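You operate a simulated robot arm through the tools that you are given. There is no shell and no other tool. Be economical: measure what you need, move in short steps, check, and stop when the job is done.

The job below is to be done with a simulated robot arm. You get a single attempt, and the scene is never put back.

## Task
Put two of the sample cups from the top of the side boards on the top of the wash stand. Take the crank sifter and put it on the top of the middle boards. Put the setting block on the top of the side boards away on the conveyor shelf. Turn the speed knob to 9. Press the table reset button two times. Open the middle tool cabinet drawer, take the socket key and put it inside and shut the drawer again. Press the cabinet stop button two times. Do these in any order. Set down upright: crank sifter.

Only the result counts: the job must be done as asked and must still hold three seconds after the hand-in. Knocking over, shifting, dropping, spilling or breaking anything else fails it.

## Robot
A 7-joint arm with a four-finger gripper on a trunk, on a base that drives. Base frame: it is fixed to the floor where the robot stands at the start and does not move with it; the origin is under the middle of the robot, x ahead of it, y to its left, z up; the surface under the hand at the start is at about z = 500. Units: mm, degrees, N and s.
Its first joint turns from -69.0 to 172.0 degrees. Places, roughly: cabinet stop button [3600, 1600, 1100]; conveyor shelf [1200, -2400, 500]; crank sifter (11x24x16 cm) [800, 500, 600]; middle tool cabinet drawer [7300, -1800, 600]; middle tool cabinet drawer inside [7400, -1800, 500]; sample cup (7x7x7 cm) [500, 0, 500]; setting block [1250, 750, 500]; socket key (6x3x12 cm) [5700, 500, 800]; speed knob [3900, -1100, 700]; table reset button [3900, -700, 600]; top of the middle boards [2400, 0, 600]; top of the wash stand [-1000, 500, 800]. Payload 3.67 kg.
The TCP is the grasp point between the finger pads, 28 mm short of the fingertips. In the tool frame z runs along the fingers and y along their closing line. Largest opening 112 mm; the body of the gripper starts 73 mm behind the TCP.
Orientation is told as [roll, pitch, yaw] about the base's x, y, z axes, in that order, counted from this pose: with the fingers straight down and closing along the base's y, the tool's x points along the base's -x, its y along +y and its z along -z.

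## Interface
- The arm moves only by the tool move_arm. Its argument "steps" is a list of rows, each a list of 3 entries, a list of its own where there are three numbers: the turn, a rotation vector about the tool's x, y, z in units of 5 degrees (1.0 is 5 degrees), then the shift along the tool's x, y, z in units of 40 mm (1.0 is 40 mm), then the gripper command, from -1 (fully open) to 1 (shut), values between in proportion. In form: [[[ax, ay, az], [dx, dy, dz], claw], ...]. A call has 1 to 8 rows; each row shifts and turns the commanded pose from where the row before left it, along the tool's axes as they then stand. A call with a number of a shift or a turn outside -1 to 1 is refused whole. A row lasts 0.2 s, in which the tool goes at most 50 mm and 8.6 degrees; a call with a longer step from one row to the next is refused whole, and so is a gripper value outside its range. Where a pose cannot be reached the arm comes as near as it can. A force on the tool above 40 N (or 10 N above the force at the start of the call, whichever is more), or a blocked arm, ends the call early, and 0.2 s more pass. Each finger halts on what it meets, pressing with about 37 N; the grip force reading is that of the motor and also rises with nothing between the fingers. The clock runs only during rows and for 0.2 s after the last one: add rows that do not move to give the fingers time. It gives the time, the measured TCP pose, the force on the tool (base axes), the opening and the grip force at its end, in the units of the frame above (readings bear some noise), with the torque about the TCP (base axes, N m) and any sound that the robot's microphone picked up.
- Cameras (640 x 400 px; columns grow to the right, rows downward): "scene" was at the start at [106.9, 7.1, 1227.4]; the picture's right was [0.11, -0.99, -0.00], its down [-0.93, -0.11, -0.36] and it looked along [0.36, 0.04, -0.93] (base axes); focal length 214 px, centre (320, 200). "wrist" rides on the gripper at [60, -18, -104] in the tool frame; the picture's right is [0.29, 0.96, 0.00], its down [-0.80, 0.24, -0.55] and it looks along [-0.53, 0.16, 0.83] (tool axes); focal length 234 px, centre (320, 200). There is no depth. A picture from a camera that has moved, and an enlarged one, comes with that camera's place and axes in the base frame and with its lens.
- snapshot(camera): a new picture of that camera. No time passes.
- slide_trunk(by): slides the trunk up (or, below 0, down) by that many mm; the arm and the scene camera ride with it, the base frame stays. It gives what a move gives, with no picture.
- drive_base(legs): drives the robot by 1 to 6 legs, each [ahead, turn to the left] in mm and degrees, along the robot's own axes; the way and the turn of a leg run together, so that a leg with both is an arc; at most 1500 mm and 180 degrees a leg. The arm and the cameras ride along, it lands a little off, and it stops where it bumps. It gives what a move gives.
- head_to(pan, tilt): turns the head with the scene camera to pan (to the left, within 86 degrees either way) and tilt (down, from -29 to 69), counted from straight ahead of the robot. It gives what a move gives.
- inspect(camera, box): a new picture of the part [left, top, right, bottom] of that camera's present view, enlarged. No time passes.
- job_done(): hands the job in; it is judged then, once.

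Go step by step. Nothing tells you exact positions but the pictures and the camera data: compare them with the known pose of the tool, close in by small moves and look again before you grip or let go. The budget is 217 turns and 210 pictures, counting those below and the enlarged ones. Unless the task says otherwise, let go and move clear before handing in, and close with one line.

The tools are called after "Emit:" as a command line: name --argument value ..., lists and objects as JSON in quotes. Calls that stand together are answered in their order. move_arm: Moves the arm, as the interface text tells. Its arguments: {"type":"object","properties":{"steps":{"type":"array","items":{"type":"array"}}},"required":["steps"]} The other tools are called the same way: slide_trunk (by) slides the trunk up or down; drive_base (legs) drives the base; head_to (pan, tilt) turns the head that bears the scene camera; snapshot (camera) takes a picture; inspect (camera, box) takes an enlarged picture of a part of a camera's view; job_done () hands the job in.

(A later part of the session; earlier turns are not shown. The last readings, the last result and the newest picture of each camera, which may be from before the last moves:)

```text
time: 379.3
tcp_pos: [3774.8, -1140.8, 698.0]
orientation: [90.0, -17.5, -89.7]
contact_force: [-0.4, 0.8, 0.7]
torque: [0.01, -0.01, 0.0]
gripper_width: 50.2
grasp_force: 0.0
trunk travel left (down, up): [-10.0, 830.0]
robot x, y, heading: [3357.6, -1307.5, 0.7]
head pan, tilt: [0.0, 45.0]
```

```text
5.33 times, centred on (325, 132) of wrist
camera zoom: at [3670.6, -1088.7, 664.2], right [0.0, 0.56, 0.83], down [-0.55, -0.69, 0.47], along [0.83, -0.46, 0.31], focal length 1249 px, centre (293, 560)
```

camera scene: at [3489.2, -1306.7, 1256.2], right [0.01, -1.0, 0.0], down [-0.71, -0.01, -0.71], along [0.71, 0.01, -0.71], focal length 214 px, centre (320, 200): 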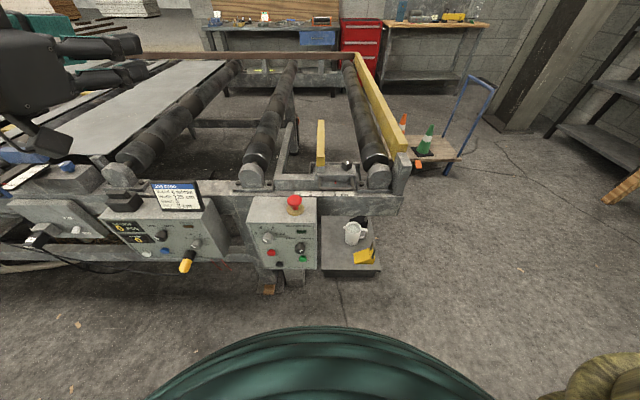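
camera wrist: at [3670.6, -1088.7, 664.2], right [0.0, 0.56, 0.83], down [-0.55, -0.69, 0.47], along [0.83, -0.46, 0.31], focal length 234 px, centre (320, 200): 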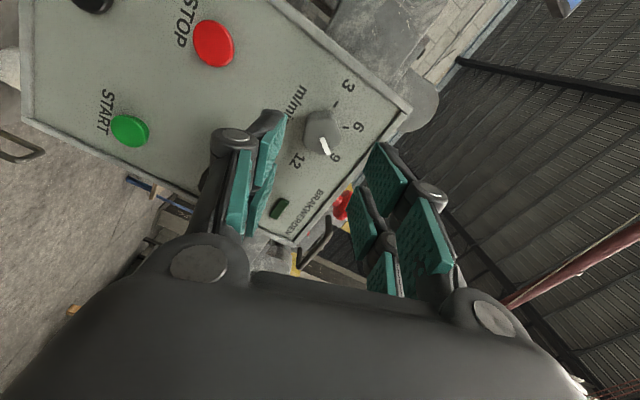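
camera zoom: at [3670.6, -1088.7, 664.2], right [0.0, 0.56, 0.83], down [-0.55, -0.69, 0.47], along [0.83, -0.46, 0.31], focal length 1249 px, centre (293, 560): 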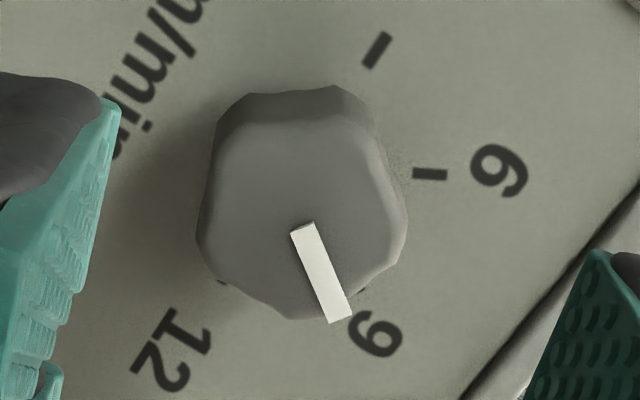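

The pointer reads 9 (within about 3°). I'll retract, raise the trunk and restore the tool orientation, then head for the cabinet stop button.

Emit:
slide_trunk --by 390

Emit:
move_arm --steps '[[[0, 0, -1], [0, 0, 0], -1], [[0, 0, -1], [0, 0, 0], -1], [[0, 0, -1], [0, 0, 0], -1], [[0, 0, -1], [0, 0, 0], -1], [[0, 0, -1], [0, 0, 0], -1], [[0, 0, -1], [0, 0, 0], -1], [[0, 0, -1], [0, 0, 0], -1], [[0, 0, -1], [0, 0, 0], -1]]'

Emit:
move_arm --steps '[[[0, 0, -1], [0, 0, 0], -1], [[0, 0, -1], [0, 0, 0], -1], [[0, 0, -1], [0, 0, 0], -1], [[0, 0, -1], [0, 0, 0], -1], [[0, 0, -1], [0, 0, 0], -1], [[0, 0, -1], [0, 0, 0], -1], [[0, 1, -0.5], [0, 0, 0], -1], [[0, 1, 0], [0, 0, 0], -1]]'

Emit:
move_arm --steps '[[[0, 1, 0], [0, 0.4, 0], -1], [[0, 1, 0], [0, 0.4, 0], -1], [[0, 1, 0], [0, 0.4, 0], -1], [[0, 1, 0], [0, 0.4, 0], -1], [[0, 1, 0], [0, 0.4, 0], -1], [[0, 1, 0], [0, 0.4, 0], -1], [[0, 1, 0], [0, 0.4, 0], -1], [[0, 1, 0], [0, 0.4, 0], -1]]'

Emit:
head_to --pan 75 --tilt 15

Emit:
snapshot --camera "scene"

```text
time: 383.1
tcp_pos: [3774.0, -1139.0, 1088.4]
orientation: [90.1, -17.4, -89.9]
contact_force: [0.5, 0.4, 0.6]
torque: [0.0, 0.02, -0.02]
gripper_width: 50.4
grasp_force: 0.1
trunk travel left (down, up): [-400.0, 440.0]
robot x, y, heading: [3356.0, -1308.0, 0.5]
head pan, tilt: [0.0, 45.0]
```

```text
time: 384.9
tcp_pos: [3776.2, -1141.0, 1087.4]
orientation: [90.0, -57.4, -90.0]
contact_force: [0.4, 0.2, 0.2]
torque: [0.02, 0.02, 0.02]
gripper_width: 111.8
grasp_force: 0.1
trunk travel left (down, up): [-400.0, 440.0]
robot x, y, heading: [3357.3, -1311.0, 0.7]
head pan, tilt: [0.0, 45.0]
```

```text
time: 386.7
tcp_pos: [3773.2, -1141.3, 1089.9]
orientation: [1.1, -80.3, -0.6]
contact_force: [0.6, -0.1, 0.0]
torque: [0.01, 0.03, -0.04]
gripper_width: 111.9
grasp_force: 0.1
trunk travel left (down, up): [-400.0, 440.0]
robot x, y, heading: [3359.9, -1307.9, 0.6]
head pan, tilt: [0.0, 45.0]
```

```text
time: 388.5
tcp_pos: [3773.4, -1011.8, 1088.8]
orientation: [0.3, -40.0, 0.2]
contact_force: [0.1, 0.3, 0.3]
torque: [0.01, 0.0, 0.04]
gripper_width: 112.0
grasp_force: 0.0
trunk travel left (down, up): [-400.0, 440.0]
robot x, y, heading: [3356.4, -1308.2, 0.7]
head pan, tilt: [0.0, 45.0]
```

```text
time: 390.0
tcp_pos: [3773.5, -1012.1, 1088.5]
orientation: [0.2, -40.1, 0.2]
contact_force: [0.3, -0.1, 0.4]
torque: [-0.01, 0.01, -0.03]
gripper_width: 111.9
grasp_force: 0.1
trunk travel left (down, up): [-400.0, 440.0]
robot x, y, heading: [3353.3, -1309.9, 0.7]
head pan, tilt: [75.0, 15.0]
```

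```text
85 pictures are left
camera scene: at [3431.2, -1217.1, 1303.0], right [0.97, -0.25, 0.0], down [-0.06, -0.25, -0.97], along [0.24, 0.94, -0.26], focal length 214 px, centre (320, 200)
```

scene: 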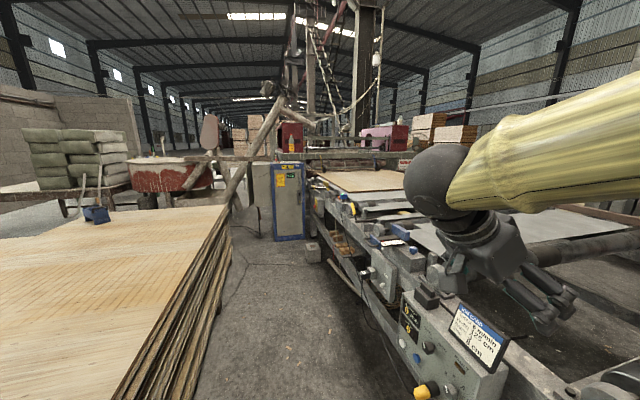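

Emit:
inspect --camera "scene" --box '[240, 150, 330, 250]'

```text
4.00 times, centred on (285, 200) of scene
camera zoom: at [3431.2, -1217.1, 1303.0], right [0.97, -0.25, 0.0], down [-0.06, -0.25, -0.97], along [0.24, 0.94, -0.26], focal length 858 px, centre (460, 200)
```

zoom: 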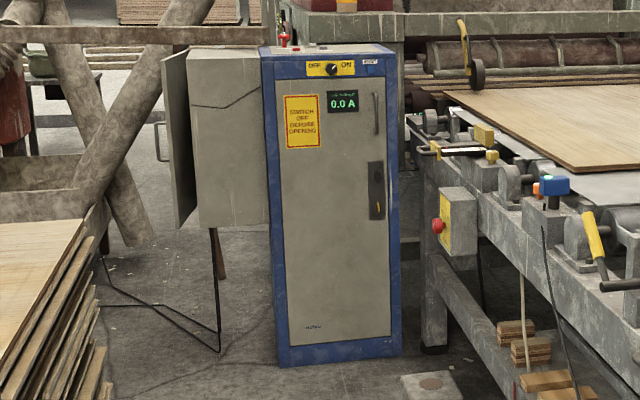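

The cabinet's red stop button sits on its top near (3575,1600,1075). I'll level the tool down, turn left and drive up the lane between boards and machine.

Emit:
move_arm --steps '[[[0, 1, 0], [0, 0, 0], -1], [[0, 1, 0], [0, 0, 0], -1], [[0, 1, 0], [0, 0, -0.3], -1], [[0, 1, 0], [0, 0, -0.3], -1], [[0, 1, 0], [0, 0, -0.3], -1], [[0, 1, 0], [0, 0, -0.3], -1], [[0, 1, 0], [0, 0, -0.3], 1], [[0, 1, 0], [0, 0, -0.3], 1]]'

Emit:
drive_base --legs '[[60, 0], [0, 89], [1300, 0]]'

Emit:
head_to --pan 0 --tilt 20

Emit:
snapshot --camera "scene"

```text
time: 391.8
tcp_pos: [3752.2, -1014.1, 1157.1]
orientation: [0.1, -0.1, 0.3]
contact_force: [0.2, -0.5, 1.9]
torque: [-0.01, 0.03, -0.03]
gripper_width: 0.0
grasp_force: 5.9
trunk travel left (down, up): [-400.0, 440.0]
robot x, y, heading: [3357.9, -1309.9, 0.1]
head pan, tilt: [75.0, 15.0]
```

```text
time: 402.7
tcp_pos: [3113.6, 394.3, 1155.5]
orientation: [0.1, -0.2, 89.9]
contact_force: [0.4, 0.1, 0.0]
torque: [-0.01, 0.02, 0.0]
gripper_width: 0.0
grasp_force: 35.4
trunk travel left (down, up): [-400.0, 440.0]
robot x, y, heading: [3405.7, -5.1, 90.0]
head pan, tilt: [75.0, 15.0]
```

```text
time: 404.2
tcp_pos: [3113.8, 393.2, 1157.5]
orientation: [0.1, -0.2, 90.0]
contact_force: [0.0, 1.0, -0.6]
torque: [-0.01, 0.01, 0.01]
gripper_width: 0.0
grasp_force: 36.1
trunk travel left (down, up): [-400.0, 440.0]
robot x, y, heading: [3408.3, -5.6, 90.2]
head pan, tilt: [0.0, 20.0]
```

```text
83 pictures are left
camera scene: at [3407.8, 139.3, 1294.9], right [1.0, 0.0, 0.0], down [0.0, -0.34, -0.94], along [0.0, 0.94, -0.34], focal length 214 px, centre (320, 200)
```

scene: 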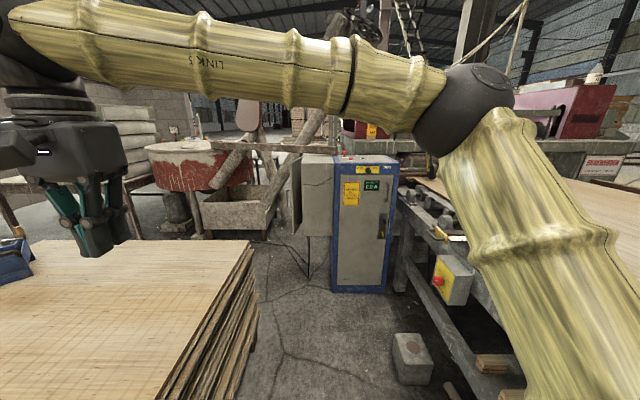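

Emit:
drive_base --legs '[[930, 0]]'

Emit:
head_to --pan 0 --tilt 25

Emit:
snapshot --camera "scene"

Emit:
inspect --camera "scene" --box '[300, 110, 460, 220]'

```text
time: 409.1
tcp_pos: [3108.0, 1323.8, 1157.4]
orientation: [0.0, -0.2, 90.0]
contact_force: [0.4, -0.9, 0.0]
torque: [0.05, 0.01, 0.0]
gripper_width: 0.0
grasp_force: 34.9
trunk travel left (down, up): [-400.0, 440.0]
robot x, y, heading: [3407.2, 927.8, 90.6]
head pan, tilt: [0.0, 20.0]
```

```text
time: 409.7
tcp_pos: [3106.6, 1323.4, 1157.3]
orientation: [0.1, -0.1, 90.1]
contact_force: [0.2, -1.2, 0.5]
torque: [0.01, -0.01, -0.02]
gripper_width: 0.1
grasp_force: 36.4
trunk travel left (down, up): [-400.0, 440.0]
robot x, y, heading: [3398.8, 926.9, 90.4]
head pan, tilt: [0.0, 25.0]
```

```text
82 pictures are left
camera scene: at [3402.2, 1069.6, 1286.8], right [1.0, 0.01, 0.0], down [0.0, -0.42, -0.91], along [-0.01, 0.91, -0.42], focal length 214 px, centre (320, 200)
```

scene: 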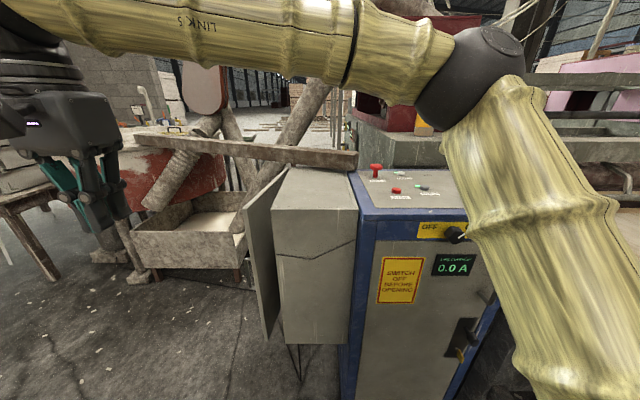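

```text
3.64 times, centred on (380, 165) of scene
camera zoom: at [3402.2, 1069.6, 1286.8], right [1.0, 0.01, 0.0], down [0.0, -0.42, -0.91], along [-0.01, 0.91, -0.42], focal length 780 px, centre (102, 327)
```

zoom: 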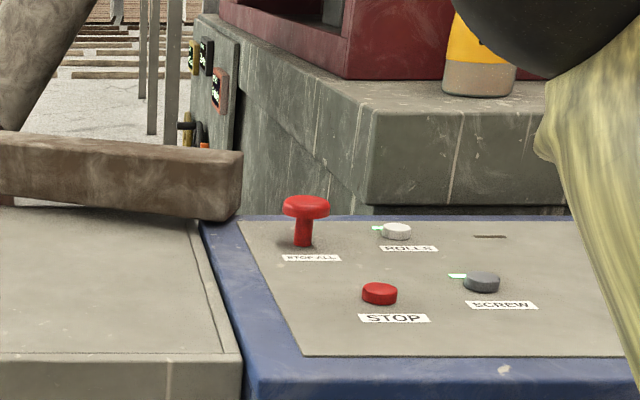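

The cabinet top has STOP (flat red) and STOP ALL (mushroom); I'll press STOP at about (3590,1570). I'll raise the trunk and move the hand over it for a closer look.

Emit:
slide_trunk --by 200

Emit:
move_arm --steps '[[[0, 0, 0], [-0.45, -1, 0], 1], [[0, 0, 0], [-0.45, -1, 0], 1], [[0, 0, 0], [-0.45, -1, 0], 1], [[0, 0, 0], [-0.45, -1, 0], 1], [[0, 0, 0], [-0.45, -1, 0], 1], [[0, 0, 0], [-0.45, -1, 0], 1]]'

Emit:
move_arm --steps '[[[0, 0, 0], [-0.45, -1, 0], 1], [[0, 0, 0], [-0.45, -1, 0], 1], [[0, 0, 0], [-0.45, -1, 0], 1], [[0, 0, 0], [-0.45, -1, 0], 1], [[0, 0, 0], [-0.45, -1, 0], 1], [[0, 0, 0], [-0.45, -1, 0], 1]]'

Emit:
snapshot --camera "wrist"

```text
time: 411.9
tcp_pos: [3108.6, 1324.1, 1356.0]
orientation: [0.1, -0.1, 90.0]
contact_force: [-0.1, -0.2, -0.5]
torque: [0.01, -0.01, 0.03]
gripper_width: 0.0
grasp_force: 36.0
trunk travel left (down, up): [-600.0, 240.0]
robot x, y, heading: [3403.8, 926.4, 90.4]
head pan, tilt: [0.0, 25.0]
```

```text
time: 413.3
tcp_pos: [3352.4, 1432.7, 1356.1]
orientation: [0.2, -0.1, 90.1]
contact_force: [0.7, -0.2, -0.7]
torque: [0.0, 0.07, -0.01]
gripper_width: 0.0
grasp_force: 35.3
trunk travel left (down, up): [-600.0, 240.0]
robot x, y, heading: [3400.5, 927.4, 90.6]
head pan, tilt: [0.0, 25.0]
```

```text
time: 414.7
tcp_pos: [3590.3, 1541.4, 1355.8]
orientation: [0.2, -0.1, 90.0]
contact_force: [0.0, 0.4, -0.2]
torque: [0.02, 0.07, 0.0]
gripper_width: 0.0
grasp_force: 35.5
trunk travel left (down, up): [-600.0, 240.0]
robot x, y, heading: [3403.1, 929.1, 90.5]
head pan, tilt: [0.0, 25.0]
```

```text
80 pictures are left
camera wrist: at [3609.9, 1481.7, 1460.2], right [-0.96, -0.29, 0.0], down [-0.24, 0.8, 0.56], along [-0.16, 0.53, -0.83], focal length 234 px, centre (320, 200)
```

wrist: 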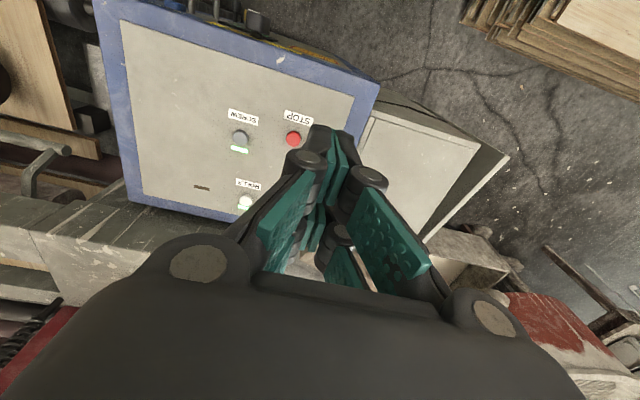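

Emit:
move_arm --steps '[[[0, 0, 0], [-0.7, -0.19, 0.6], 1], [[0, 0, 0], [-0.7, -0.19, 0.6], 1], [[0, 0, 0], [-0.7, -0.19, 0.6], 1], [[0, 0, 0], [0, 0, 1], 1]]'

Emit:
snapshot --camera "wrist"

Emit:
head_to --pan -15 --tilt 40

Emit:
snapshot --camera "scene"

```text
time: 415.7
tcp_pos: [3612.3, 1625.4, 1243.7]
orientation: [0.2, -0.1, 90.2]
contact_force: [-0.2, -0.6, 0.2]
torque: [0.0, 0.0, 0.01]
gripper_width: 0.0
grasp_force: 35.6
trunk travel left (down, up): [-600.0, 240.0]
robot x, y, heading: [3401.5, 924.1, 90.2]
head pan, tilt: [0.0, 25.0]
```

```text
79 pictures are left
camera wrist: at [3630.8, 1565.8, 1348.0], right [-0.96, -0.29, 0.0], down [-0.24, 0.8, 0.56], along [-0.16, 0.53, -0.83], focal length 234 px, centre (320, 200)
```

wrist: 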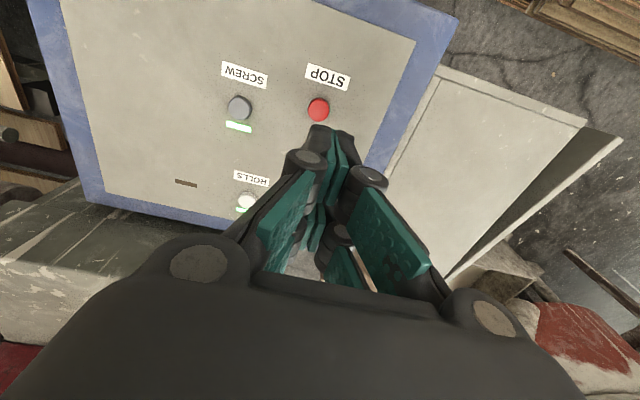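

```text
time: 416.4
tcp_pos: [3610.7, 1625.1, 1242.9]
orientation: [0.3, -0.1, 90.2]
contact_force: [0.3, -0.1, -0.5]
torque: [0.0, -0.01, -0.02]
gripper_width: 0.0
grasp_force: 35.5
trunk travel left (down, up): [-600.0, 240.0]
robot x, y, heading: [3406.4, 927.5, 90.5]
head pan, tilt: [-15.0, 40.0]
```

```text
78 pictures are left
camera scene: at [3424.9, 1059.9, 1463.5], right [0.97, -0.25, 0.0], down [-0.16, -0.62, -0.77], along [0.19, 0.74, -0.64], focal length 214 px, centre (320, 200)
```

scene: 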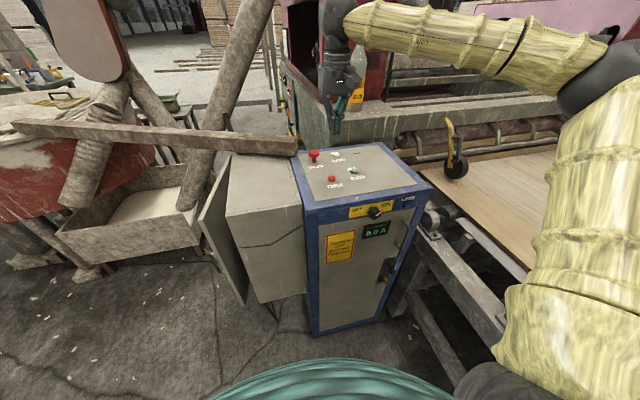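

Emit:
move_arm --steps '[[[0, 0, 0], [-0.08, -0.07, 1], 1], [[0, 0, 0], [0, 0, 1], 1], [[0, 0, 0], [0, 0, 1], 1], [[0, 0, 0], [0, 0, 0.4], 1], [[0, 0, 0], [0, 0, 0], 1]]'

Emit:
snapshot --camera "wrist"

Emit:
inspect --camera "scene" --box '[280, 110, 400, 210]'

```text
time: 417.6
tcp_pos: [3612.6, 1626.9, 1107.3]
orientation: [0.2, -0.1, 90.0]
contact_force: [-0.3, 0.7, 0.3]
torque: [-0.02, 0.01, -0.01]
gripper_width: 0.0
grasp_force: 35.6
trunk travel left (down, up): [-600.0, 240.0]
robot x, y, heading: [3402.6, 929.4, 90.5]
head pan, tilt: [-15.0, 40.0]
```

```text
77 pictures are left
camera wrist: at [3631.6, 1568.2, 1212.5], right [-0.96, -0.29, 0.0], down [-0.24, 0.8, 0.56], along [-0.16, 0.53, -0.83], focal length 234 px, centre (320, 200)
```

wrist: 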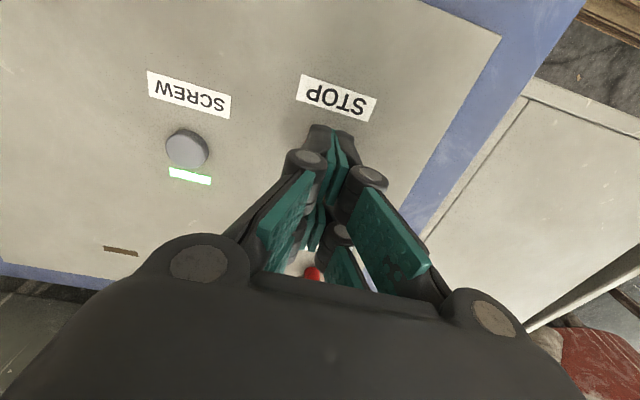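

```text
4.00 times, centred on (340, 160) of scene
camera zoom: at [3424.8, 1059.8, 1463.5], right [0.97, -0.25, 0.0], down [-0.16, -0.62, -0.77], along [0.19, 0.74, -0.64], focal length 858 px, centre (240, 360)
```

zoom: 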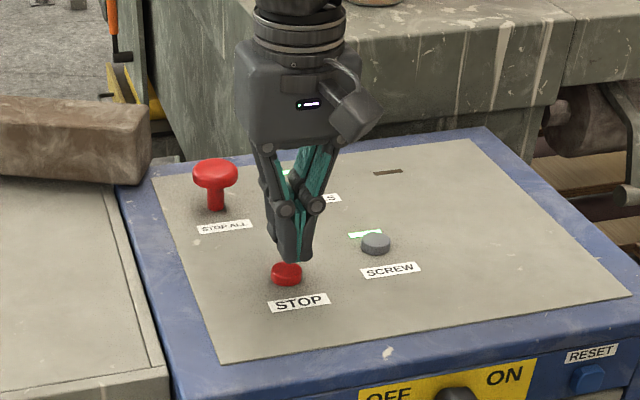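

Emit:
move_arm --steps '[[[0, 0, 0], [0, 0.08, 0.15], 1], [[0, 0, 0], [0, 0, 0.1], 1], [[0, 0, 0], [0, 0, 0.1], 1]]'

Emit:
move_arm --steps '[[[0, 0, 0], [0, 0, 0.1], 1], [[0, 0, 0], [0, 0, 0.1], 1]]'

```text
time: 418.4
tcp_pos: [3609.8, 1628.6, 1094.1]
orientation: [0.2, -0.1, 90.0]
contact_force: [-0.2, 0.5, 0.3]
torque: [-0.01, -0.01, 0.02]
gripper_width: 0.0
grasp_force: 35.5
trunk travel left (down, up): [-600.0, 240.0]
robot x, y, heading: [3401.4, 927.8, 90.4]
head pan, tilt: [-15.0, 40.0]
```

```text
time: 419.1
tcp_pos: [3609.3, 1628.0, 1085.2]
orientation: [0.1, -0.1, 90.0]
contact_force: [-0.1, -0.2, -0.6]
torque: [0.01, 0.0, 0.01]
gripper_width: 0.0
grasp_force: 36.1
trunk travel left (down, up): [-600.0, 240.0]
robot x, y, heading: [3403.1, 928.3, 90.3]
head pan, tilt: [-15.0, 40.0]
```

Emit:
move_arm --steps '[[[0, 0, 0], [0, 0, 0.1], 1], [[0, 0, 0], [0, 0, 0.1], 1]]'

Emit:
inspect --camera "scene" --box '[300, 130, 370, 200]'

```text
time: 419.6
tcp_pos: [3609.6, 1628.0, 1079.8]
orientation: [0.2, -0.2, 90.1]
contact_force: [1.5, 2.5, 14.0]
torque: [0.03, -0.07, 0.02]
gripper_width: 5.8
grasp_force: 35.4
trunk travel left (down, up): [-600.0, 240.0]
robot x, y, heading: [3399.4, 925.6, 90.4]
head pan, tilt: [-15.0, 40.0]
heard: click
```

```text
5.71 times, centred on (335, 165) of scene
camera zoom: at [3424.6, 1059.1, 1463.9], right [0.97, -0.25, 0.0], down [-0.16, -0.62, -0.77], along [0.19, 0.74, -0.64], focal length 1226 px, centre (234, 400)
```

zoom: 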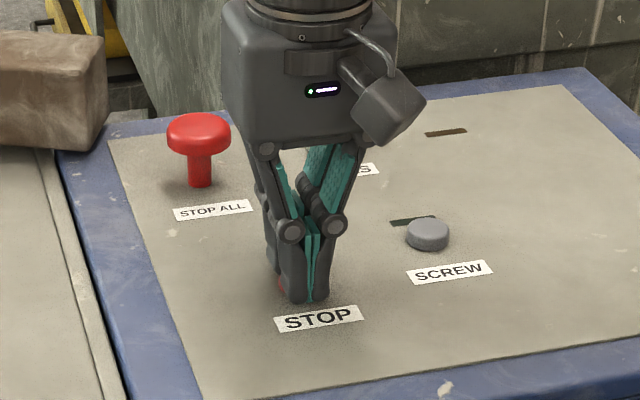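

Click heard and the lights went dark. I'll lift and press a second time.

Emit:
move_arm --steps '[[[0, 0, 0], [0, 0, -0.4], 1], [[0, 0, 0], [0, 0.1, 0], 1], [[0, 0, 0], [0, 0, 0], 1]]'

Emit:
move_arm --steps '[[[0, 0, 0], [0, 0, 0.2], 1], [[0, 0, 0], [0, 0, 0.1], 1], [[0, 0, 0], [0, 0, 0.1], 1]]'

```text
time: 420.4
tcp_pos: [3605.9, 1627.4, 1093.9]
orientation: [0.2, -0.1, 90.1]
contact_force: [1.1, 0.5, 0.3]
torque: [0.0, -0.01, 0.02]
gripper_width: 0.1
grasp_force: 35.9
trunk travel left (down, up): [-600.0, 240.0]
robot x, y, heading: [3405.1, 924.6, 90.4]
head pan, tilt: [-15.0, 40.0]
```

```text
time: 421.2
tcp_pos: [3605.9, 1627.4, 1080.2]
orientation: [0.2, -0.2, 90.0]
contact_force: [4.0, -0.2, 13.7]
torque: [-0.06, -0.14, 0.07]
gripper_width: 6.1
grasp_force: 35.7
trunk travel left (down, up): [-600.0, 240.0]
robot x, y, heading: [3401.9, 929.0, 90.5]
head pan, tilt: [-15.0, 40.0]
heard: click
```

Second click heard. I'll rise clear, retreat, and drive back down the lane to look for the socket key.

Emit:
move_arm --steps '[[[0, 0, 0], [0, 0, -0.8], 1], [[0, 0, 0], [0, 0, -1], 1], [[0, 0, 0], [0, 0, -1], 1], [[0, 0, 0], [0, 0, -1], 1], [[0, 0, 0], [0, 0, -1], 1], [[0, 0, 0], [0, 0, -1], 1], [[0, 0, 0], [1, 0, 0], 1], [[0, 0, 0], [1, 0, 0], 1]]'

Emit:
move_arm --steps '[[[0, 0, 0], [1, 0, 0], -1], [[0, 0, 0], [1, 0, 0], -1], [[0, 0, 0], [1, 0, 0], -1], [[0, 0, 0], [0, 0.7, 0], -1], [[0, 0, 0], [0, 0.7, 0], -1], [[0, 0, 0], [0, 0.7, 0], -1], [[0, 0, 0], [0, 0.7, 0], -1], [[0, 0, 0], [0, 0.7, 0], -1]]'

Emit:
drive_base --legs '[[-1400, 0], [-1200, 0], [0, -90]]'

Emit:
head_to --pan 10 --tilt 20

Emit:
snapshot --camera "scene"

```text
time: 423.1
tcp_pos: [3606.0, 1545.9, 1309.6]
orientation: [0.1, 0.0, 90.1]
contact_force: [-1.2, -0.7, 0.2]
torque: [0.0, 0.01, 0.02]
gripper_width: 0.1
grasp_force: 35.4
trunk travel left (down, up): [-600.0, 240.0]
robot x, y, heading: [3401.7, 927.8, 90.1]
head pan, tilt: [-15.0, 40.0]
```

```text
time: 424.9
tcp_pos: [3466.3, 1428.0, 1310.2]
orientation: [0.1, 0.0, 90.2]
contact_force: [0.0, 0.6, -0.3]
torque: [-0.02, -0.06, 0.02]
gripper_width: 112.0
grasp_force: 0.0
trunk travel left (down, up): [-600.0, 240.0]
robot x, y, heading: [3401.8, 926.1, 90.3]
head pan, tilt: [-15.0, 40.0]
```

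```text
time: 441.2
tcp_pos: [3909.3, -1722.2, 1310.9]
orientation: [0.2, -0.1, 0.8]
contact_force: [-0.5, 0.0, -0.4]
torque: [0.01, -0.04, 0.0]
gripper_width: 112.0
grasp_force: 0.0
trunk travel left (down, up): [-600.0, 240.0]
robot x, y, heading: [3409.0, -1662.5, 1.2]
head pan, tilt: [-15.0, 40.0]
```

```text
time: 442.1
tcp_pos: [3910.0, -1722.9, 1310.1]
orientation: [0.3, -0.1, 0.7]
contact_force: [0.7, -0.4, -0.7]
torque: [-0.01, 0.03, 0.0]
gripper_width: 112.1
grasp_force: 0.1
trunk travel left (down, up): [-600.0, 240.0]
robot x, y, heading: [3408.3, -1660.7, 1.2]
head pan, tilt: [10.0, 20.0]
```

```text
74 pictures are left
camera scene: at [3550.9, -1643.5, 1494.9], right [0.19, -0.98, 0.0], down [-0.34, -0.06, -0.94], along [0.92, 0.18, -0.34], focal length 214 px, centre (320, 200)
```

scene: 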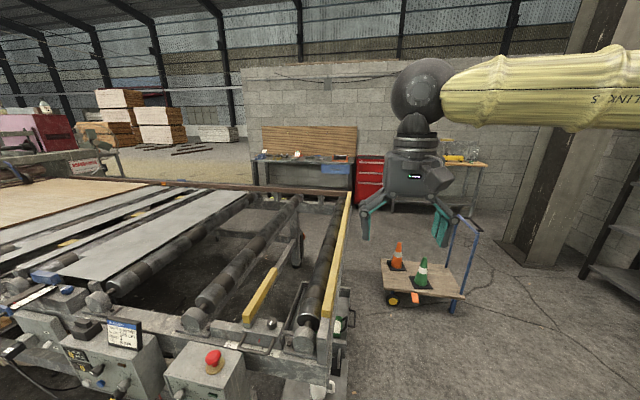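

Emit:
inspect --camera "scene" --box '[120, 130, 360, 240]'

Emit:
inspect --camera "scene" --box '[0, 130, 160, 230]'

```text
2.67 times, centred on (240, 185) of scene
camera zoom: at [3550.9, -1643.5, 1494.9], right [0.19, -0.98, 0.0], down [-0.34, -0.06, -0.94], along [0.92, 0.18, -0.34], focal length 572 px, centre (533, 240)
```

zoom: 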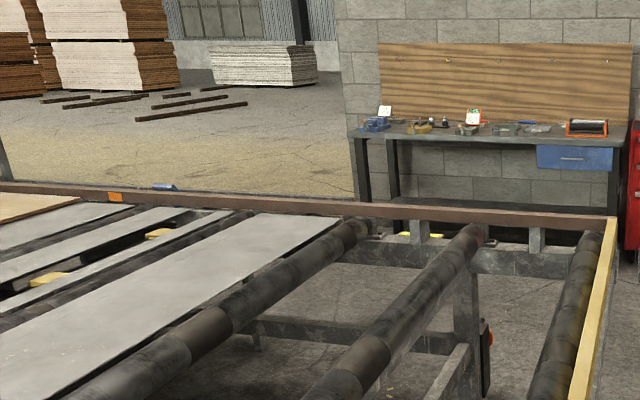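

```text
4.00 times, centred on (80, 180) of scene
camera zoom: at [3550.9, -1643.5, 1494.9], right [0.19, -0.98, 0.0], down [-0.34, -0.06, -0.94], along [0.92, 0.18, -0.34], focal length 858 px, centre (1280, 280)
```

zoom: 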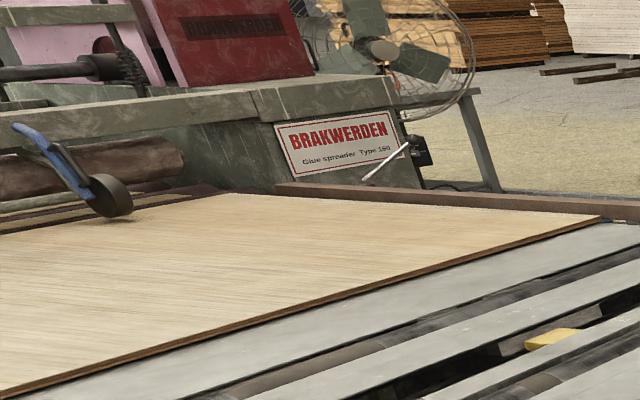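

The red tool cabinet stands ahead, and the key seems to lie on the machine's far side near (5700,500). I'll go round the cart on its right side. First I turn and check the way.

Emit:
slide_trunk --by -200

Emit:
drive_base --legs '[[0, -47], [300, 0]]'

Emit:
snapshot --camera "scene"

```text
time: 444.3
tcp_pos: [3909.7, -1722.1, 1109.6]
orientation: [0.1, -0.1, 0.7]
contact_force: [0.5, -0.4, -0.2]
torque: [0.01, 0.02, -0.01]
gripper_width: 112.2
grasp_force: 0.0
trunk travel left (down, up): [-400.0, 440.0]
robot x, y, heading: [3408.8, -1658.9, 1.0]
head pan, tilt: [10.0, 20.0]
```

```text
time: 448.5
tcp_pos: [3909.4, -2290.1, 1108.8]
orientation: [0.2, 0.1, -46.8]
contact_force: [-1.5, 0.4, -0.4]
torque: [0.02, 0.0, 0.03]
gripper_width: 112.3
grasp_force: 0.1
trunk travel left (down, up): [-400.0, 440.0]
robot x, y, heading: [3615.9, -1879.2, -46.6]
head pan, tilt: [10.0, 20.0]
```

```text
71 pictures are left
camera scene: at [3724.9, -1971.3, 1294.8], right [-0.59, -0.8, 0.0], down [-0.28, 0.2, -0.94], along [0.76, -0.56, -0.34], focal length 214 px, centre (320, 200)
```

scene: 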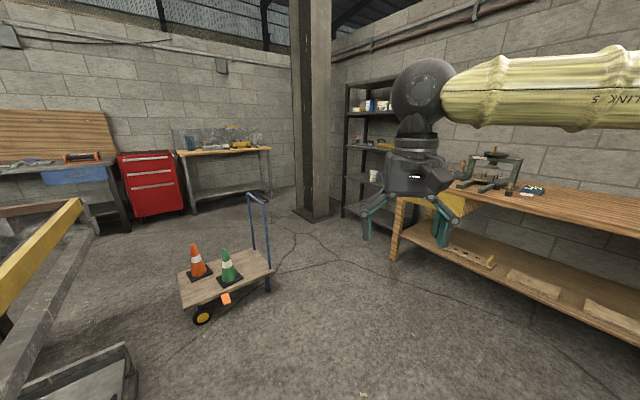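

Emit:
drive_base --legs '[[1470, 0], [0, 46.6], [900, 0], [0, 45], [900, 0], [0, 45]]'

Emit:
head_to --pan 20 --tilt 20

Emit:
snapshot --camera "scene"

Emit:
head_to --pan -75 --tilt 25

Emit:
snapshot --camera "scene"

```text
time: 470.7
tcp_pos: [6215.1, -1810.0, 1109.5]
orientation: [0.1, -0.1, 89.9]
contact_force: [0.7, -0.3, -0.1]
torque: [-0.03, -0.04, -0.01]
gripper_width: 112.1
grasp_force: 0.0
trunk travel left (down, up): [-400.0, 440.0]
robot x, y, heading: [6148.4, -2311.8, 90.4]
head pan, tilt: [10.0, 20.0]
```

```text
time: 471.4
tcp_pos: [6215.7, -1809.5, 1110.5]
orientation: [0.1, -0.1, 89.9]
contact_force: [-0.4, -0.6, 2.0]
torque: [-0.02, -0.02, 0.0]
gripper_width: 112.0
grasp_force: 0.1
trunk travel left (down, up): [-400.0, 440.0]
robot x, y, heading: [6148.5, -2308.6, 90.3]
head pan, tilt: [20.0, 20.0]
```

```text
70 pictures are left
camera scene: at [6117.9, -2172.1, 1294.9], right [0.94, 0.34, 0.0], down [0.12, -0.32, -0.94], along [-0.32, 0.88, -0.34], focal length 214 px, centre (320, 200)
```

scene: 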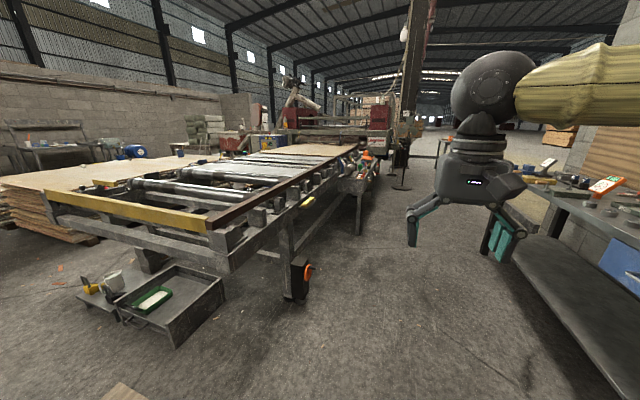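

```text
time: 473.1
tcp_pos: [6215.4, -1810.2, 1110.6]
orientation: [0.1, -0.2, 89.8]
contact_force: [-0.1, 0.2, -0.3]
torque: [-0.02, 0.02, -0.04]
gripper_width: 111.8
grasp_force: 0.1
trunk travel left (down, up): [-400.0, 440.0]
robot x, y, heading: [6146.2, -2310.2, 90.4]
head pan, tilt: [-75.0, 25.0]
```

```text
69 pictures are left
camera scene: at [6238.9, -2235.3, 1286.8], right [0.26, -0.96, 0.0], down [-0.41, -0.11, -0.91], along [0.87, 0.24, -0.42], focal length 214 px, centre (320, 200)
```

scene: 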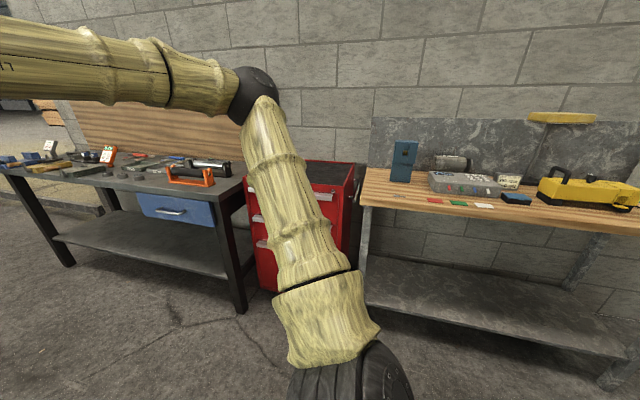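

Emit:
head_to --pan 20 --tilt 20

Emit:
inspect --camera "scene" --box '[290, 120, 430, 220]'

```text
time: 474.8
tcp_pos: [6216.3, -1808.8, 1108.9]
orientation: [0.1, -0.1, 89.8]
contact_force: [-0.1, 0.7, 0.0]
torque: [0.02, -0.02, 0.02]
gripper_width: 112.0
grasp_force: 0.2
trunk travel left (down, up): [-400.0, 440.0]
robot x, y, heading: [6147.9, -2311.6, 90.3]
head pan, tilt: [20.0, 20.0]
```

```text
4.00 times, centred on (360, 170) of scene
camera zoom: at [6117.9, -2172.1, 1294.9], right [0.94, 0.34, 0.0], down [0.12, -0.32, -0.94], along [-0.32, 0.88, -0.34], focal length 858 px, centre (160, 320)
```

zoom: 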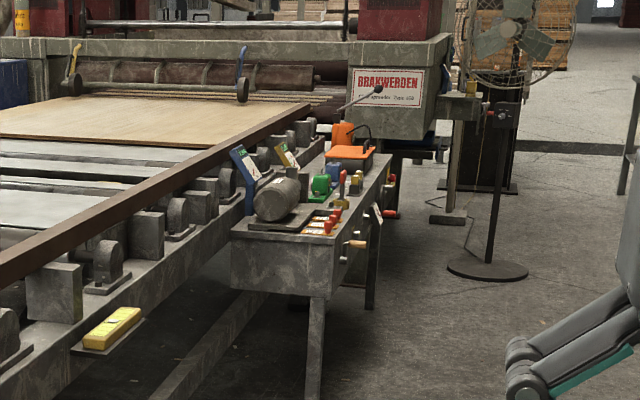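

Emit:
drive_base --legs '[[0, -8], [1270, 0], [1270, 0], [0, 97.7]]'

Emit:
head_to --pan 0 --tilt 40

Emit:
snapshot --camera "scene"

```text
time: 491.9
tcp_pos: [5961.1, 271.4, 1110.4]
orientation: [0.0, 0.0, -179.5]
contact_force: [-0.2, 0.3, -0.5]
torque: [-0.01, 0.01, 0.03]
gripper_width: 112.2
grasp_force: 0.0
trunk travel left (down, up): [-400.0, 440.0]
robot x, y, heading: [6461.8, 210.4, -179.2]
head pan, tilt: [20.0, 20.0]
```

```text
time: 492.8
tcp_pos: [5962.1, 271.9, 1109.2]
orientation: [0.0, -0.1, -179.5]
contact_force: [-0.4, -0.5, 0.1]
torque: [-0.01, -0.01, -0.03]
gripper_width: 112.0
grasp_force: 0.0
trunk travel left (down, up): [-400.0, 440.0]
robot x, y, heading: [6460.8, 210.5, -179.1]
head pan, tilt: [0.0, 40.0]
```

```text
67 pictures are left
camera scene: at [6330.0, 209.3, 1263.6], right [-0.02, 1.0, 0.0], down [0.64, 0.01, -0.77], along [-0.77, -0.01, -0.64], focal length 214 px, centre (320, 200)
```

scene: 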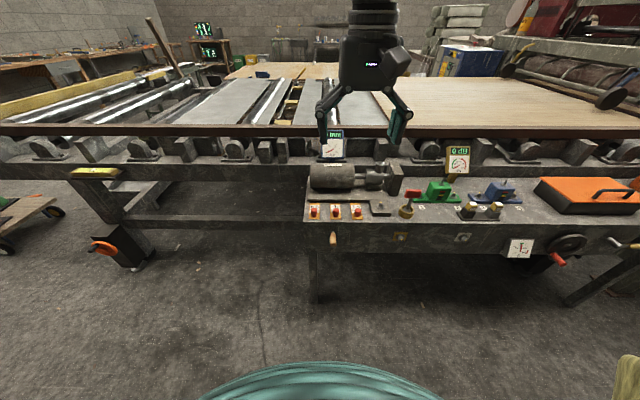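

Emit:
inspect --camera "scene" --box '[290, 120, 450, 260]'

Emit:
inspect --camera "scene" --box '[420, 140, 640, 280]'

```text
2.86 times, centred on (370, 190) of scene
camera zoom: at [6330.0, 209.3, 1263.6], right [-0.02, 1.0, 0.0], down [0.64, 0.01, -0.77], along [-0.77, -0.01, -0.64], focal length 613 px, centre (177, 229)
```

zoom: 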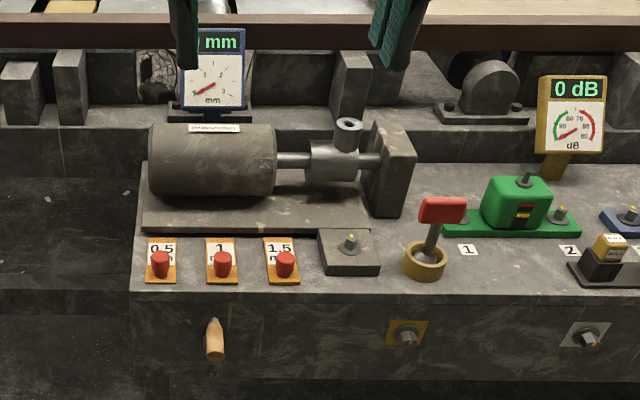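

```text
2.86 times, centred on (530, 210) of scene
camera zoom: at [6330.0, 209.3, 1263.6], right [-0.02, 1.0, 0.0], down [0.64, 0.01, -0.77], along [-0.77, -0.01, -0.64], focal length 613 px, centre (-280, 171)
```

zoom: 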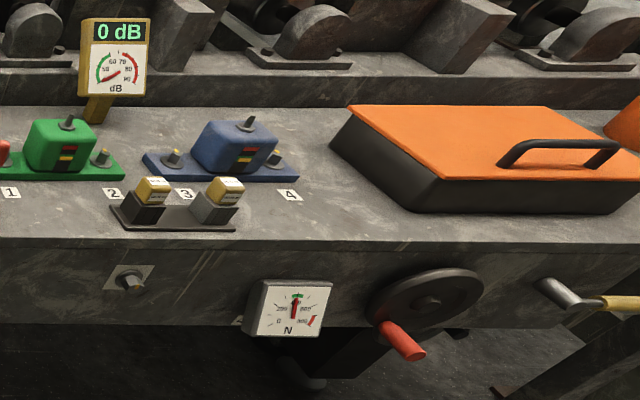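

The socket key is the red-headed tool standing in the yellow ring holder. I'll bring the hand over it for a closer look.

Emit:
move_arm --steps '[[[0, 0, 0], [-0.47, -0.87, 0.2], -1], [[0, 0, 0], [-0.47, -0.87, 0.2], -1], [[0, 0, 0], [-0.47, -0.87, 0.2], -1], [[0, 0, 0], [-0.47, -0.87, 0.2], -1], [[0, 0, 0], [-0.47, -0.87, 0.2], -1], [[0, 0, 0], [-0.47, -0.87, 0.2], -1]]'

Emit:
snapshot --camera "wrist"

```text
time: 494.2
tcp_pos: [5846.3, 480.3, 1060.6]
orientation: [0.2, -0.1, -179.3]
contact_force: [0.0, 0.3, 0.1]
torque: [-0.04, 0.0, 0.03]
gripper_width: 112.1
grasp_force: 0.1
trunk travel left (down, up): [-400.0, 440.0]
robot x, y, heading: [6464.2, 211.3, -179.0]
head pan, tilt: [0.0, 40.0]
```

```text
64 pictures are left
camera wrist: at [5906.4, 499.6, 1165.9], right [0.3, -0.95, 0.0], down [-0.79, -0.25, 0.56], along [-0.53, -0.17, -0.83], focal length 234 px, centre (320, 200)
```

wrist: 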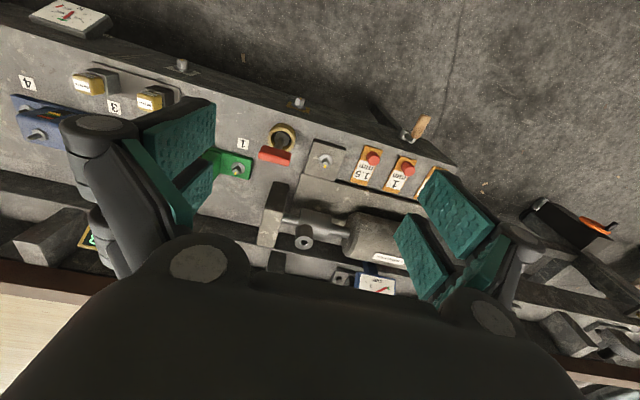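

The key's head is triangulated at about (5740,522,811), with the ring at z≈710. I'll approach above it with a moderate opening.

Emit:
move_arm --steps '[[[0, 0, 0], [-0.53, -0.21, 0.6], -0.6], [[0, 0, 0], [-0.53, -0.21, 0.6], -0.6], [[0, 0, 0], [-0.53, -0.21, 0.6], -0.6], [[0, 0, 0], [-0.53, -0.21, 0.6], -0.6], [[0, 0, 0], [-0.53, -0.21, 0.6], -0.6]]'

Emit:
snapshot --camera "wrist"

Emit:
inspect --camera "scene" --box '[340, 100, 480, 220]'

```text
time: 495.4
tcp_pos: [5738.9, 521.5, 940.7]
orientation: [0.2, -0.2, -179.5]
contact_force: [-0.2, -0.2, -0.5]
torque: [-0.04, -0.03, -0.01]
gripper_width: 89.3
grasp_force: 0.0
trunk travel left (down, up): [-400.0, 440.0]
robot x, y, heading: [6468.5, 209.4, -179.2]
head pan, tilt: [0.0, 40.0]
```

```text
63 pictures are left
camera wrist: at [5799.7, 541.2, 1045.5], right [0.3, -0.95, 0.0], down [-0.79, -0.25, 0.56], along [-0.53, -0.17, -0.83], focal length 234 px, centre (320, 200)
```

wrist: 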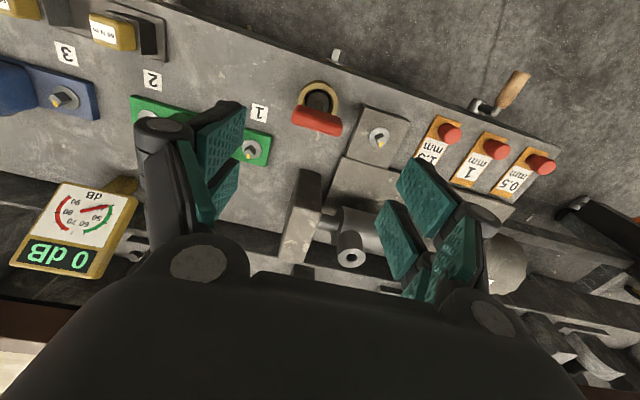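

```text
3.33 times, centred on (410, 160) of scene
camera zoom: at [6329.4, 210.2, 1263.4], right [-0.01, 1.0, 0.0], down [0.64, 0.01, -0.77], along [-0.77, -0.01, -0.64], focal length 715 px, centre (20, 333)
```

zoom: 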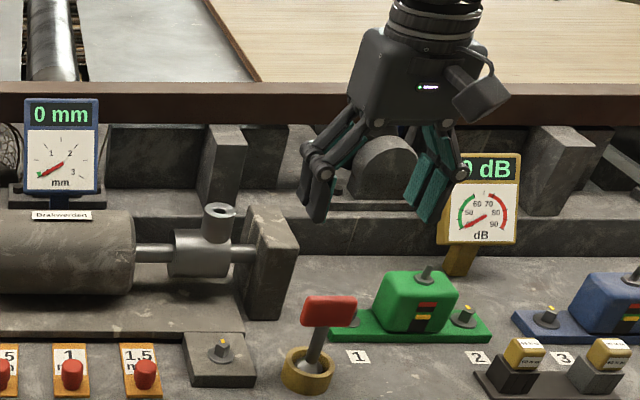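

Emit:
move_arm --steps '[[[0, 0, 0], [0, -0.06, 0.7], -0.6], [[0, 0, 0], [0, 0, 0.7], -0.6], [[0, 0, 0], [0, 0, 0.6], -0.6], [[0, 0, 0], [0, 0, 0], -0.6]]'

Emit:
snapshot --camera "wrist"

Emit:
inspect --camera "scene" --box '[340, 120, 460, 220]'

```text
time: 496.4
tcp_pos: [5740.5, 522.2, 860.9]
orientation: [0.1, -0.1, -179.5]
contact_force: [0.7, 0.9, -0.7]
torque: [0.02, 0.03, 0.0]
gripper_width: 89.3
grasp_force: 0.0
trunk travel left (down, up): [-400.0, 440.0]
robot x, y, heading: [6461.6, 213.7, -179.0]
head pan, tilt: [0.0, 40.0]
```

```text
61 pictures are left
camera wrist: at [5800.7, 541.8, 966.1], right [0.3, -0.95, 0.0], down [-0.79, -0.25, 0.56], along [-0.53, -0.17, -0.83], focal length 234 px, centre (320, 200)
```

wrist: 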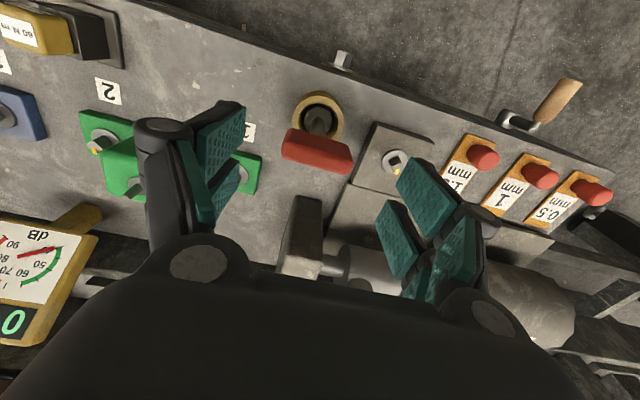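

```text
4.00 times, centred on (400, 170) of scene
camera zoom: at [6330.0, 209.4, 1263.5], right [-0.01, 1.0, 0.0], down [0.64, 0.01, -0.77], along [-0.77, -0.01, -0.64], focal length 858 px, centre (0, 320)
```

zoom: 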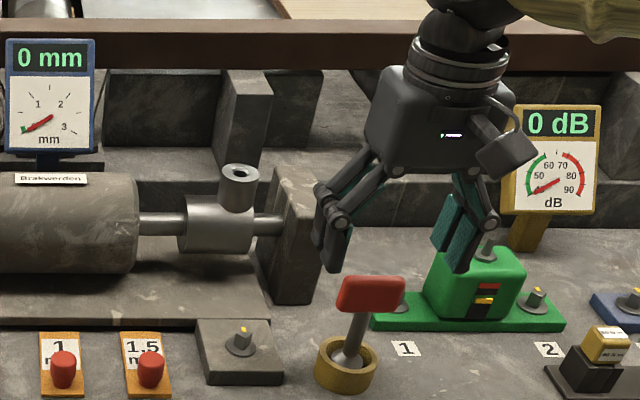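

Emit:
move_arm --steps '[[[0, 0, 0], [0, 0, 0.35], -0.6], [[0, 0, 0], [0, 0, 0.3], -0.6], [[0, 0, 0], [0, 0, 0], -0.6]]'

Emit:
inspect --camera "scene" --box '[350, 140, 450, 220]'

Emit:
snapshot --camera "wrist"

```text
time: 497.2
tcp_pos: [5740.5, 521.4, 835.3]
orientation: [0.4, -0.1, -179.5]
contact_force: [-0.2, 0.7, 0.3]
torque: [0.02, 0.0, 0.05]
gripper_width: 89.6
grasp_force: 0.0
trunk travel left (down, up): [-400.0, 440.0]
robot x, y, heading: [6466.4, 210.7, -179.2]
head pan, tilt: [0.0, 40.0]
```

```text
5.00 times, centred on (400, 180) of scene
camera zoom: at [6329.9, 209.6, 1263.5], right [-0.01, 1.0, 0.0], down [0.64, 0.01, -0.77], along [-0.77, -0.01, -0.64], focal length 1072 px, centre (-80, 300)
```

zoom: 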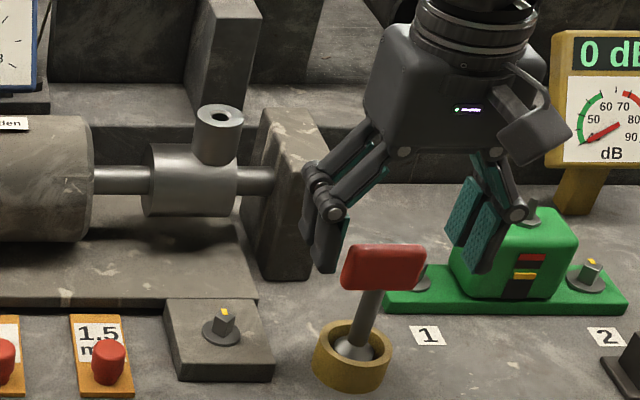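

```text
58 pictures are left
camera wrist: at [5800.8, 541.4, 939.7], right [0.3, -0.95, 0.0], down [-0.79, -0.25, 0.56], along [-0.53, -0.17, -0.83], focal length 234 px, centre (320, 200)
```

wrist: 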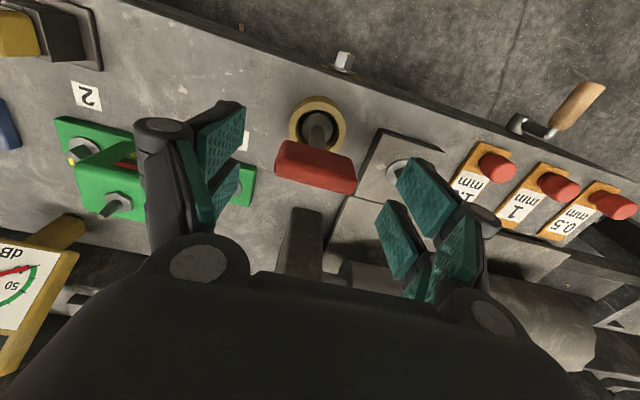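

Emit:
move_arm --steps '[[[0, 0, 0], [0, 0.12, 0], -0.6], [[0, 0, 0], [0, 0, 0.3], -0.6], [[0, 0, 0], [0, 0, 0.3], -0.6], [[0, 0, 0], [0, 0, 0], -0.6]]'

Emit:
inspect --camera "scene" --box '[350, 140, 450, 220]'

Emit:
snapshot --camera "wrist"

```text
time: 498.2
tcp_pos: [5739.9, 517.3, 810.3]
orientation: [0.3, -0.1, -179.6]
contact_force: [1.2, -0.2, 0.4]
torque: [0.0, -0.03, 0.0]
gripper_width: 89.6
grasp_force: 0.2
trunk travel left (down, up): [-400.0, 440.0]
robot x, y, heading: [6461.7, 213.8, -179.0]
head pan, tilt: [0.0, 40.0]
```

```text
5.00 times, centred on (400, 180) of scene
camera zoom: at [6329.9, 209.6, 1263.5], right [-0.01, 1.0, 0.0], down [0.64, 0.01, -0.77], along [-0.77, -0.01, -0.64], focal length 1072 px, centre (-80, 300)
```

zoom: 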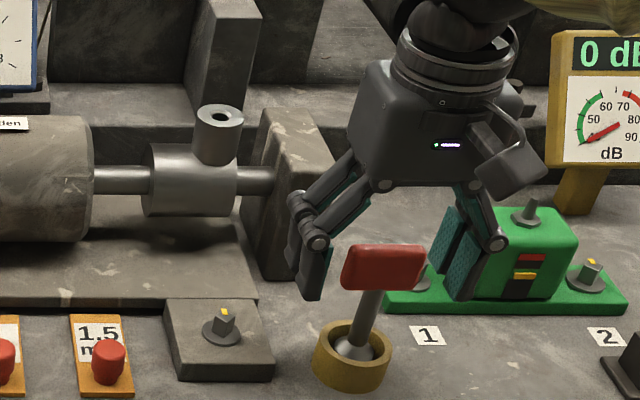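

```text
56 pictures are left
camera wrist: at [5800.8, 536.9, 915.6], right [0.3, -0.95, 0.0], down [-0.79, -0.25, 0.56], along [-0.53, -0.17, -0.83], focal length 234 px, centre (320, 200)
```

wrist: 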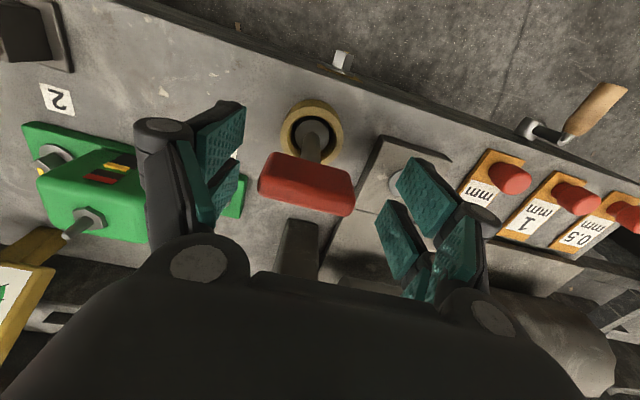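

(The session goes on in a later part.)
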